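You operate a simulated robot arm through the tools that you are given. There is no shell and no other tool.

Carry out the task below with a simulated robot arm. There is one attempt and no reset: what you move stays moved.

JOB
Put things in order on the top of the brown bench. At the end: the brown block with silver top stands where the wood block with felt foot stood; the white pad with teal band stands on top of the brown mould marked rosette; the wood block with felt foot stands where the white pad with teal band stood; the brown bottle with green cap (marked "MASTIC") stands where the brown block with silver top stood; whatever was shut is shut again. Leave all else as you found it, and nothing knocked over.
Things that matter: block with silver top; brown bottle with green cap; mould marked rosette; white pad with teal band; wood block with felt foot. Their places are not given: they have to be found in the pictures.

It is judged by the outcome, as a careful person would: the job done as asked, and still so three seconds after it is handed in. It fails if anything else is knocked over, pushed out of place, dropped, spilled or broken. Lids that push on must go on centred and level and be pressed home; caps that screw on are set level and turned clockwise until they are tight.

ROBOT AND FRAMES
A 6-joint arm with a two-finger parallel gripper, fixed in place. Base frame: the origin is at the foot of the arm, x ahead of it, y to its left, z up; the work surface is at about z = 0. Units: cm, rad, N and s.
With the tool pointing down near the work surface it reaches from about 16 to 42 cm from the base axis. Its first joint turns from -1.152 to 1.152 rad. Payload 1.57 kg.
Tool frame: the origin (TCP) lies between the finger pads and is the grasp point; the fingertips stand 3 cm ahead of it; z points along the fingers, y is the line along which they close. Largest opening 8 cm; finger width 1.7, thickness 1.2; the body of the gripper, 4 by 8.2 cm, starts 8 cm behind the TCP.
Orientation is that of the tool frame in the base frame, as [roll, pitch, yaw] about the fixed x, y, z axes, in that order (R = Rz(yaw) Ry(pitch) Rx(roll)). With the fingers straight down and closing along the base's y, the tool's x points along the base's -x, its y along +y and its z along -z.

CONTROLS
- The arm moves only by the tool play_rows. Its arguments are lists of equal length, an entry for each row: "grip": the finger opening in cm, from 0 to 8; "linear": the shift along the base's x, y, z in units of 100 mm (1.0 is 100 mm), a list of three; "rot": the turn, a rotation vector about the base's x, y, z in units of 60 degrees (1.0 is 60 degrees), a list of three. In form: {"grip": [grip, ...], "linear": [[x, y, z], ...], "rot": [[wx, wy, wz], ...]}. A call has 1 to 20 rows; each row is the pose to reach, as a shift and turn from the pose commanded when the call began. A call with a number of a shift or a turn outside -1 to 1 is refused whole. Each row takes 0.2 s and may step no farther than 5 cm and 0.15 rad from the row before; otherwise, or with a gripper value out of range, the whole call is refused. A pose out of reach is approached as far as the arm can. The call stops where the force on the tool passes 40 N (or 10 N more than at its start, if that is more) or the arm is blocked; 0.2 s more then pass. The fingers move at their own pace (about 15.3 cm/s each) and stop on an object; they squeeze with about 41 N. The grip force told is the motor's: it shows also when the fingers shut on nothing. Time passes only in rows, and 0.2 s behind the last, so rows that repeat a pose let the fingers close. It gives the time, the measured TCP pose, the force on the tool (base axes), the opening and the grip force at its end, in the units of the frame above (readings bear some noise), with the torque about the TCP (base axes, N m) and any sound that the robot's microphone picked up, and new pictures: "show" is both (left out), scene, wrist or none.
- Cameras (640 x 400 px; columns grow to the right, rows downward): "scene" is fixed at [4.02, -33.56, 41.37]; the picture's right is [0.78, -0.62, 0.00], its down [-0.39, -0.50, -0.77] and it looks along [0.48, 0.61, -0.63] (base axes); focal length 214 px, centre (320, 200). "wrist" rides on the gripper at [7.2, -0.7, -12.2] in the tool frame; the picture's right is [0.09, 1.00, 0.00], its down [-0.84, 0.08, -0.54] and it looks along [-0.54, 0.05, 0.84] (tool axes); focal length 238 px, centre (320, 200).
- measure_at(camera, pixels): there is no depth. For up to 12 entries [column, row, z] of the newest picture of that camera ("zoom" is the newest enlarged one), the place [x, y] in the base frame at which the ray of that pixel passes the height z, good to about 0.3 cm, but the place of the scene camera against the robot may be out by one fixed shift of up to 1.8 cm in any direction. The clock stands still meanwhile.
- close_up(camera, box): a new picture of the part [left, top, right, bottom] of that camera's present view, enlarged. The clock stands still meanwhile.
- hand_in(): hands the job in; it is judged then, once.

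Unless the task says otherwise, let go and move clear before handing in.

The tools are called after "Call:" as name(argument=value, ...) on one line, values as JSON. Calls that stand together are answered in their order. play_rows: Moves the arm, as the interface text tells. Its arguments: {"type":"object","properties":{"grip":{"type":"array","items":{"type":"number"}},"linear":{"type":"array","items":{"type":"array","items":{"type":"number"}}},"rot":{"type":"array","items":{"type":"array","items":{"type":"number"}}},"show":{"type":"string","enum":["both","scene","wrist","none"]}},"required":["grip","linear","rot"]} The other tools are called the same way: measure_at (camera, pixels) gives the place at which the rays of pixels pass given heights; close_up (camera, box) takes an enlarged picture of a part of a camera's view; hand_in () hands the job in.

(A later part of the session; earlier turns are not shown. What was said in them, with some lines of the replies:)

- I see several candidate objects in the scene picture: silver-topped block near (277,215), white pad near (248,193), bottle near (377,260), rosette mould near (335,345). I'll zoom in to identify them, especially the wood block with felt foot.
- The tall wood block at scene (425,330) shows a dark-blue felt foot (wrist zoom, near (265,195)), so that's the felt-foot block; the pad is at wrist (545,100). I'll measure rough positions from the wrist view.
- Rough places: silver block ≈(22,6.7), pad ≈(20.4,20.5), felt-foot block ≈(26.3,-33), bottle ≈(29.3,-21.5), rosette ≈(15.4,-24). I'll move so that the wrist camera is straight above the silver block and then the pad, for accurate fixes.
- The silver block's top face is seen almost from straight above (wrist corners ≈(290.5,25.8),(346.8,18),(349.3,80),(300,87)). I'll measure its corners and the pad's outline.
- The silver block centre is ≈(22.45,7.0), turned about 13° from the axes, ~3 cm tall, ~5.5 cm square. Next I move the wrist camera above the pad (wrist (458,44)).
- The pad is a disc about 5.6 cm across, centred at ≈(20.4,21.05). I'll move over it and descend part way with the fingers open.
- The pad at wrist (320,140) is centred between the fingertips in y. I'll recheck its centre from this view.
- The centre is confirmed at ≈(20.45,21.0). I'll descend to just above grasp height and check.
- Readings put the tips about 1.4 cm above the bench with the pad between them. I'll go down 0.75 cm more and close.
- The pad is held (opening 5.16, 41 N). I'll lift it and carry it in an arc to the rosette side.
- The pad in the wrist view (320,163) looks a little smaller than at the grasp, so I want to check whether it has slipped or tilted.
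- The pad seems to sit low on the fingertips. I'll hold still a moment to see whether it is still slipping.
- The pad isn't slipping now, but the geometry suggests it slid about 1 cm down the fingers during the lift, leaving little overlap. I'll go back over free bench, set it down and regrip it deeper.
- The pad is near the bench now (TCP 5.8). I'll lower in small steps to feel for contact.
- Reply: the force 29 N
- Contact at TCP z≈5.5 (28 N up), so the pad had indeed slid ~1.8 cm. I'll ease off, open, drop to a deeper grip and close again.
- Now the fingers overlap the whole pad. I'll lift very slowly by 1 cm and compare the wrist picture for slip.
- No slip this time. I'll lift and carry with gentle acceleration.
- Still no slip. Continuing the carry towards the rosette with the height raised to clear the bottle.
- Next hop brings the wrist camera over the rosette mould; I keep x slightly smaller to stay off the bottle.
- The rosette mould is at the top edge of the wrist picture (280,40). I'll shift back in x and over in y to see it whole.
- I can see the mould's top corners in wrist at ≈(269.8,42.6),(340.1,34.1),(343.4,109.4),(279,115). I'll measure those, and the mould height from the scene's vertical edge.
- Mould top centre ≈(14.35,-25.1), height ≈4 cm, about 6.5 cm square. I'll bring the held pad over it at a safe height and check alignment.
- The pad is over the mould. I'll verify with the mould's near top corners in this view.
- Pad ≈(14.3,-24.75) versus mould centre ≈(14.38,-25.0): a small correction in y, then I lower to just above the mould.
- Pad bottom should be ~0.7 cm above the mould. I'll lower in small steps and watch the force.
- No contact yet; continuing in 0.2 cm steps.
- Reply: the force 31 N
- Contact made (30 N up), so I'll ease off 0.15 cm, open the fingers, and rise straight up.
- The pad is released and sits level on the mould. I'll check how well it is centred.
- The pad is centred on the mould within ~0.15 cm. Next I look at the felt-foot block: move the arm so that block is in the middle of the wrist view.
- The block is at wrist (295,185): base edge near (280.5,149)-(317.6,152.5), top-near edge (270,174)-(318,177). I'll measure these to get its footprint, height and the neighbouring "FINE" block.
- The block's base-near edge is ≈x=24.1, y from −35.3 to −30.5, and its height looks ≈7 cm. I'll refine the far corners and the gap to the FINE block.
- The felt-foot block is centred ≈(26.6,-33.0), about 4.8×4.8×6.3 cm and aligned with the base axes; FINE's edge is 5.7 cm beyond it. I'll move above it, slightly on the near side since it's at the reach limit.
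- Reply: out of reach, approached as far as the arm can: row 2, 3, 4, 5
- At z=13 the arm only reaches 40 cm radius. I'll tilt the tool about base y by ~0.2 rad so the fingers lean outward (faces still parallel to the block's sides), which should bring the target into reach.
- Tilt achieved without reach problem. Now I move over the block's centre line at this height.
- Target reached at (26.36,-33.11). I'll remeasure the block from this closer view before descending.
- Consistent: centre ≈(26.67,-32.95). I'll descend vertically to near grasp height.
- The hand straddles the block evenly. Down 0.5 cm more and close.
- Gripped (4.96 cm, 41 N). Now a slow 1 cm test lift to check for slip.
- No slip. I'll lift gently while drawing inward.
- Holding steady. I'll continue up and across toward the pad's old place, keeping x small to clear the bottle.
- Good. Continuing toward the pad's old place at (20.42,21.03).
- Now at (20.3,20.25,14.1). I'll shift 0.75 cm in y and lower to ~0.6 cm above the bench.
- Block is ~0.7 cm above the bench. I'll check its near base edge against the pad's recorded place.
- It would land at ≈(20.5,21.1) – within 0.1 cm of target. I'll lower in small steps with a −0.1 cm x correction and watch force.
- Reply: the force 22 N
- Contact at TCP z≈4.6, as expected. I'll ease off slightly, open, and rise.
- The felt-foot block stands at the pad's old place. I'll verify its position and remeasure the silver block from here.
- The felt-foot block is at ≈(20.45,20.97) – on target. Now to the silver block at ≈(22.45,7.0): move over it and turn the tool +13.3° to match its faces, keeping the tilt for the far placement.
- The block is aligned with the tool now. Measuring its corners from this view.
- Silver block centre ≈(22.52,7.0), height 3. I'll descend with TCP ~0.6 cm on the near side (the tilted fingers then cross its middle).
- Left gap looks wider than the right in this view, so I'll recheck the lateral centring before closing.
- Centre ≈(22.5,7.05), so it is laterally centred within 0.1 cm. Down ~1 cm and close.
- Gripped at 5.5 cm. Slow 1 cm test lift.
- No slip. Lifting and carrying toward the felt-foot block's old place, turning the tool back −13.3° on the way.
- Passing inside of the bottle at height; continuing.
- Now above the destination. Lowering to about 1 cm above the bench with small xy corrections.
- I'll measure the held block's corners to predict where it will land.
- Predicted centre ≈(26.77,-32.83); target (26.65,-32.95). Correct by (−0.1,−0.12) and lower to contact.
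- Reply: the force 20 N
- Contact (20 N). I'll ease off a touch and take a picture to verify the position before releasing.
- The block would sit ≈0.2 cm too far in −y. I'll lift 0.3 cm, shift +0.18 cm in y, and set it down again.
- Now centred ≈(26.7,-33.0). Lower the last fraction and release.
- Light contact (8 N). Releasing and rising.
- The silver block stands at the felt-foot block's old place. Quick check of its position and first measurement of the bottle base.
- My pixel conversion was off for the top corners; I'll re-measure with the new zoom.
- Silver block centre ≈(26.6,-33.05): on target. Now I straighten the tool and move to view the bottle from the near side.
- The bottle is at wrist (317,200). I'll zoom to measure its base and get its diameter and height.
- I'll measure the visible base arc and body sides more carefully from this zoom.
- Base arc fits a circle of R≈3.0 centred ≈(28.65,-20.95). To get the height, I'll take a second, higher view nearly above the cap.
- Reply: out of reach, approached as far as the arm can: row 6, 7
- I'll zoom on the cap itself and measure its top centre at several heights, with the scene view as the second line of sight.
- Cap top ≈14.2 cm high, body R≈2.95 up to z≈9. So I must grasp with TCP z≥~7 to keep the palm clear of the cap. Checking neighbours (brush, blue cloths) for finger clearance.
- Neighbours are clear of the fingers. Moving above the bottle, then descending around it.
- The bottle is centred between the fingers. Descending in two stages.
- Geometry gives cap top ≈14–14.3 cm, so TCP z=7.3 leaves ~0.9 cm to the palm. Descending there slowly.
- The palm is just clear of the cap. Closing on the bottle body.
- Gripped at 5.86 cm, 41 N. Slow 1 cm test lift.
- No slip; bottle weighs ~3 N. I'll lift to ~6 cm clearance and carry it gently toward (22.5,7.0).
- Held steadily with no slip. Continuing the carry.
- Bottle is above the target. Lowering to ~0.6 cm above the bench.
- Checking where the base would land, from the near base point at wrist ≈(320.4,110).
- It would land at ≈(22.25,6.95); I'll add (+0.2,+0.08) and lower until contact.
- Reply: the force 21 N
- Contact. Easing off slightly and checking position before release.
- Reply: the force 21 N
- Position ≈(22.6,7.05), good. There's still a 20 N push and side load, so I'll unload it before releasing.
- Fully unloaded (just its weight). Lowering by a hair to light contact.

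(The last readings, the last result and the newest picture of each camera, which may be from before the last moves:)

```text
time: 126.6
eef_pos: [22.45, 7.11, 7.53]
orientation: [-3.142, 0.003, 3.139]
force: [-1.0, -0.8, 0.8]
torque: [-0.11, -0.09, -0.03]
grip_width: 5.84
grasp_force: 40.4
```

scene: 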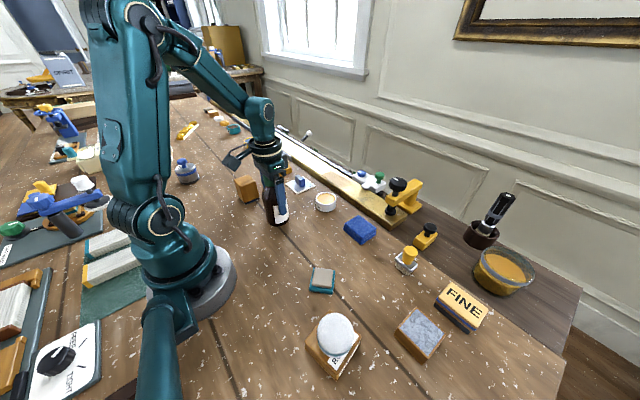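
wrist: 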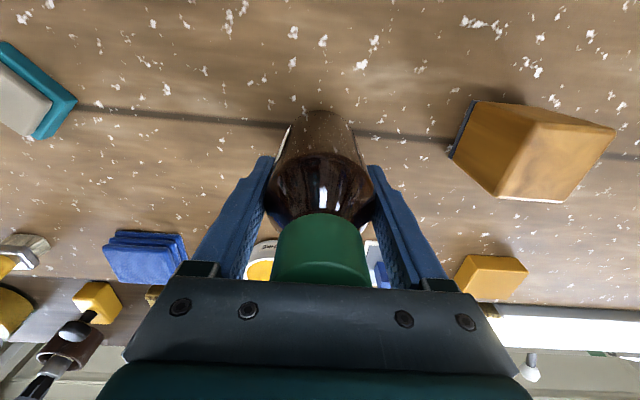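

Light contact now. Opening gradually and then rising straight up.

Call:
play_rows(grip=[5.8, 6.1, 6.6, 7.3, 8, 8, 8], linear=[[0, 0, 0], [0, 0, 0], [0, 0, 0], [0, 0, 0], [0, 0, 0], [0, 0, 0], [0, 0, 0]], rot=[[0, 0, 0], [0, 0, 0], [0, 0, 0], [0, 0, 0], [0, 0, 0], [0, 0, 0], [0, 0, 0]], show="both")

Call:
close_up(camera="wrist", box=[220, 90, 420, 290])

Call:
close_up(camera="scene", box=[220, 130, 330, 240])

```text
time: 128.2
eef_pos: [22.26, 7.19, 7.63]
orientation: [-3.141, 0.0, 3.139]
force: [0.7, -0.9, -0.5]
torque: [0.04, 0.0, -0.02]
grip_width: 7.98
grasp_force: 0.0
```

scene: 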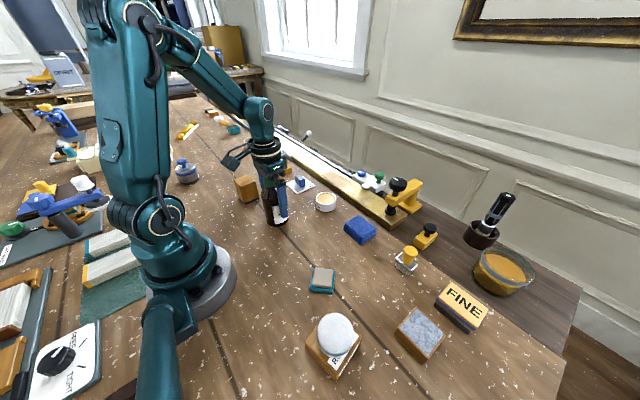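
wrist: 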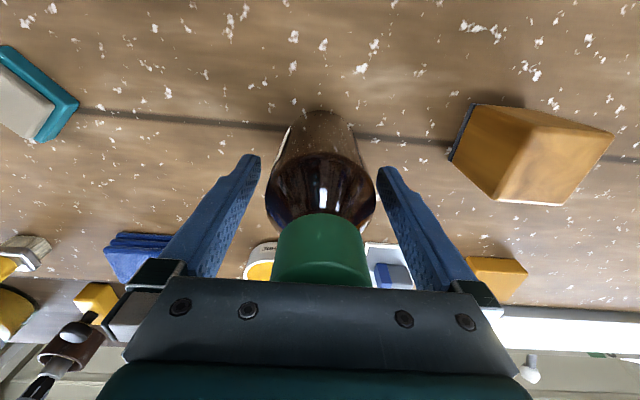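

```text
2.00 times, centred on (320, 190) of wrist
```

zoom: 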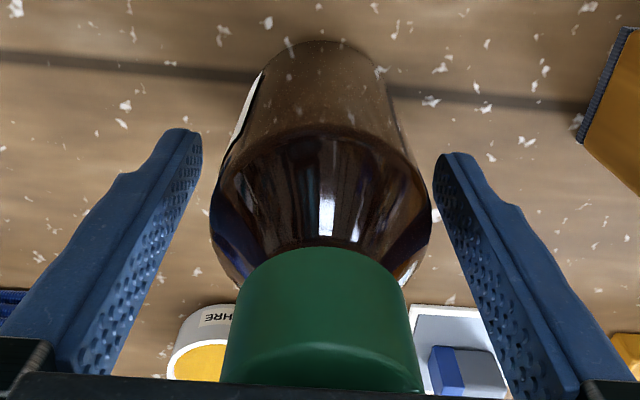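

```text
3.64 times, centred on (275, 185) of scene
```

zoom: 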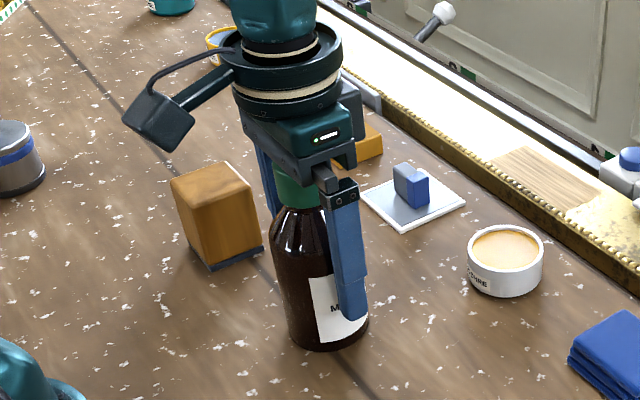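

The bottle stands on its own with both fingers clear. Rising straight up until the fingertips are above the cap.

Call:
play_rows(grip=[8, 8, 8, 8, 8, 8, 8, 8, 8], linear=[[0, 0, 0.05], [0, 0, 0.15], [0, 0, 0.28], [0, 0, 0.42], [0, 0, 0.57], [0, 0, 0.72], [0, 0, 0.87], [0, 0, 1.0], [0, 0, 1.0]], rot=[[0, 0, 0], [0, 0, 0], [0, 0, 0], [0, 0, 0], [0, 0, 0], [0, 0, 0], [0, 0, 0], [0, 0, 0], [0, 0, 0]], show="none")

Call:
play_rows(grip=[8, 8, 8, 8, 8, 8], linear=[[0, 0, 0.2], [0, 0, 0.4], [0.15, 0, 0.5], [0.35, 0, 0.5], [0.5, 0, 0.5], [0.5, 0, 0.5]], rot=[[0, 0, 0], [0, 0, 0], [0, 0, 0], [0, 0, 0], [0, 0, 0], [0, 0, 0]], show="both")

Call:
close_up(camera="wrist", box=[240, 20, 480, 170])

Call:
close_up(camera="scene", box=[220, 140, 340, 240])

Call:
close_up(camera="scene", box=[290, 250, 510, 390])

```text
time: 130.2
eef_pos: [22.52, 7.23, 17.36]
orientation: [3.14, -0.001, 3.139]
force: [-0.2, -0.2, -0.8]
torque: [-0.01, 0.02, -0.01]
grip_width: 8.01
grasp_force: 0.0
```

```text
time: 131.6
eef_pos: [27.35, 7.08, 22.68]
orientation: [-3.141, 0.001, 3.14]
force: [-0.3, 0.1, 0.4]
torque: [0.02, -0.03, 0.0]
grip_width: 8.01
grasp_force: 0.0
```

scene: 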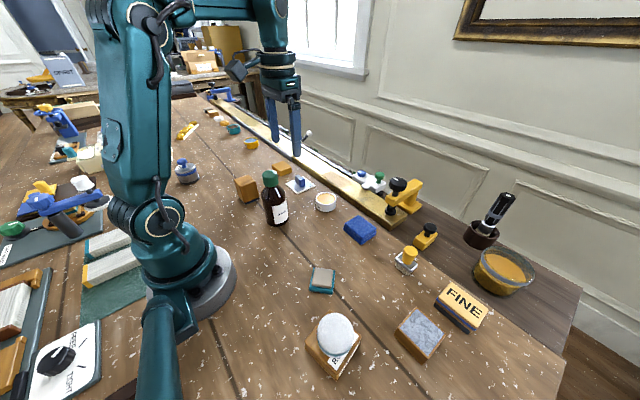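
wrist: 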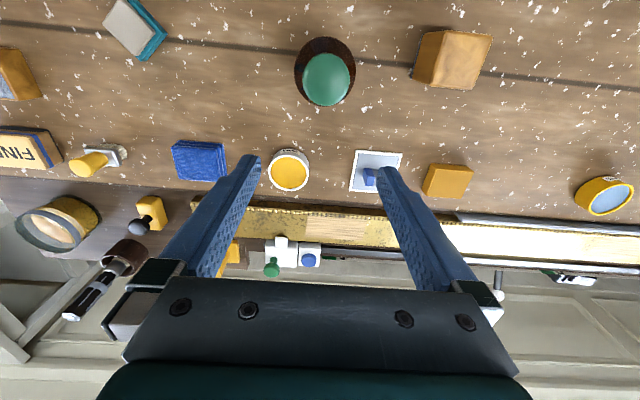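

```text
2.67 times, centred on (360, 95) of wrist
```

zoom: 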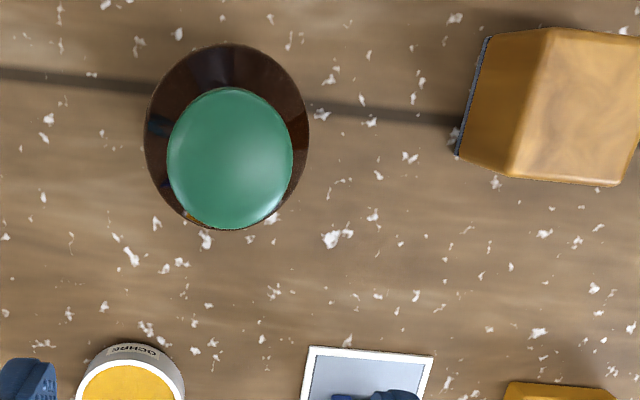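

```text
4.00 times, centred on (280, 190) of scene
```

zoom: 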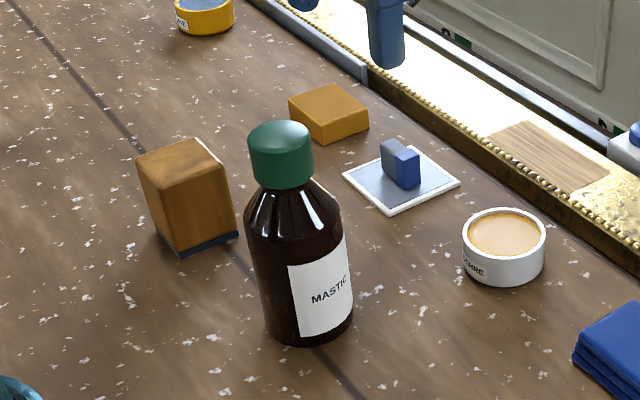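

```text
2.86 times, centred on (400, 320) of scene
```

zoom: 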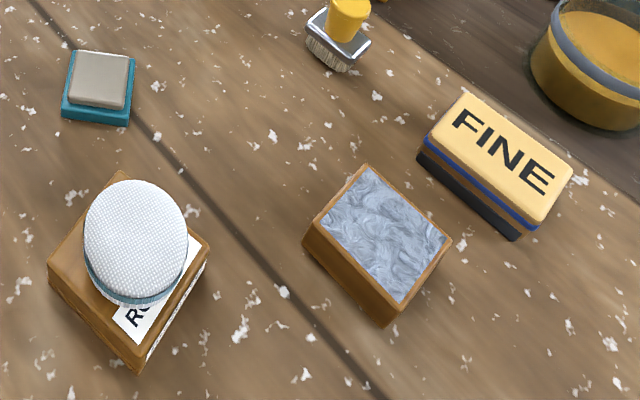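

All four items appear in their places and upright: bottle at scene (275,198), felt-foot block at (246,188), silver block at (420,333), pad on the rosette mould at (336,340). A final position check of bottle and felt block before handing in.

Call:
measure_at(camera="wrist", pixels=[[326.3, 79.3, 14.2], [326.3, 79.3, 14.2], [326.3, 79.3, 14.2], [323.5, 36.5, 0], [323.5, 36.5, 0], [411, 78, 0], [422, 33, 0]])

Call:
measure_at(camera="scene", pixels=[[322, 281, 0], [300, 185, 0], [325, 205, 0], [281, 171, 0], [360, 232, 0], [462, 318, 0]])

```text
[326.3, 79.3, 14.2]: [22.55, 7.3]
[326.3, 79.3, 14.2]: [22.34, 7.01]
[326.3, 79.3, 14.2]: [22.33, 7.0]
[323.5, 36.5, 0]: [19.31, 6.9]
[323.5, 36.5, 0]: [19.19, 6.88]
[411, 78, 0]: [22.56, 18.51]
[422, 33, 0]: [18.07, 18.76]
```

```text
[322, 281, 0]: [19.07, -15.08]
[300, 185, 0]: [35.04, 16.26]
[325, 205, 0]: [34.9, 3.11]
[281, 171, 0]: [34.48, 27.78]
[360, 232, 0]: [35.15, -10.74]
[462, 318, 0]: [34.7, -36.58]
```

The bottle stands at ≈(22.4,7.1) (target (22.5,7.0)), the felt block at its target, all other items are at their original pixels, and the arm is clear. Handing in.

Call:
hand_in()

```text
The job is handed in.
```

All four items are in their new places on the bench, standing upright, and I have handed the job in. I have not seen the judge's result.

| Item | Where it is now | Distance from target |
|---|---|---|
| White pad with teal band | On top of the rosette mould, level | About 0.15 cm off centre |
| Wood block with felt foot | Where the white pad stood | About 0.1 cm |
| Brown block with silver top | Where the felt-foot block stood | About 0.1 cm |
| Brown MASTIC bottle | Where the silver-topped block stood | About 0.1 cm |

- **Pad:** it slid about 1.8 cm down the fingers on the first lift. I set it down on clear bench, gripped it deeper and carried it from there, and it was never dropped.
- **Silver-topped block:** it now sits square to the bench, turned about 13° from how it originally stood, to match the felt-foot block's orientation.
- **Bottle:** its cap stayed on throughout; nothing else was opened or closed.
- **Everything else:** nothing was knocked over, and the other objects look unmoved in the final pictures.
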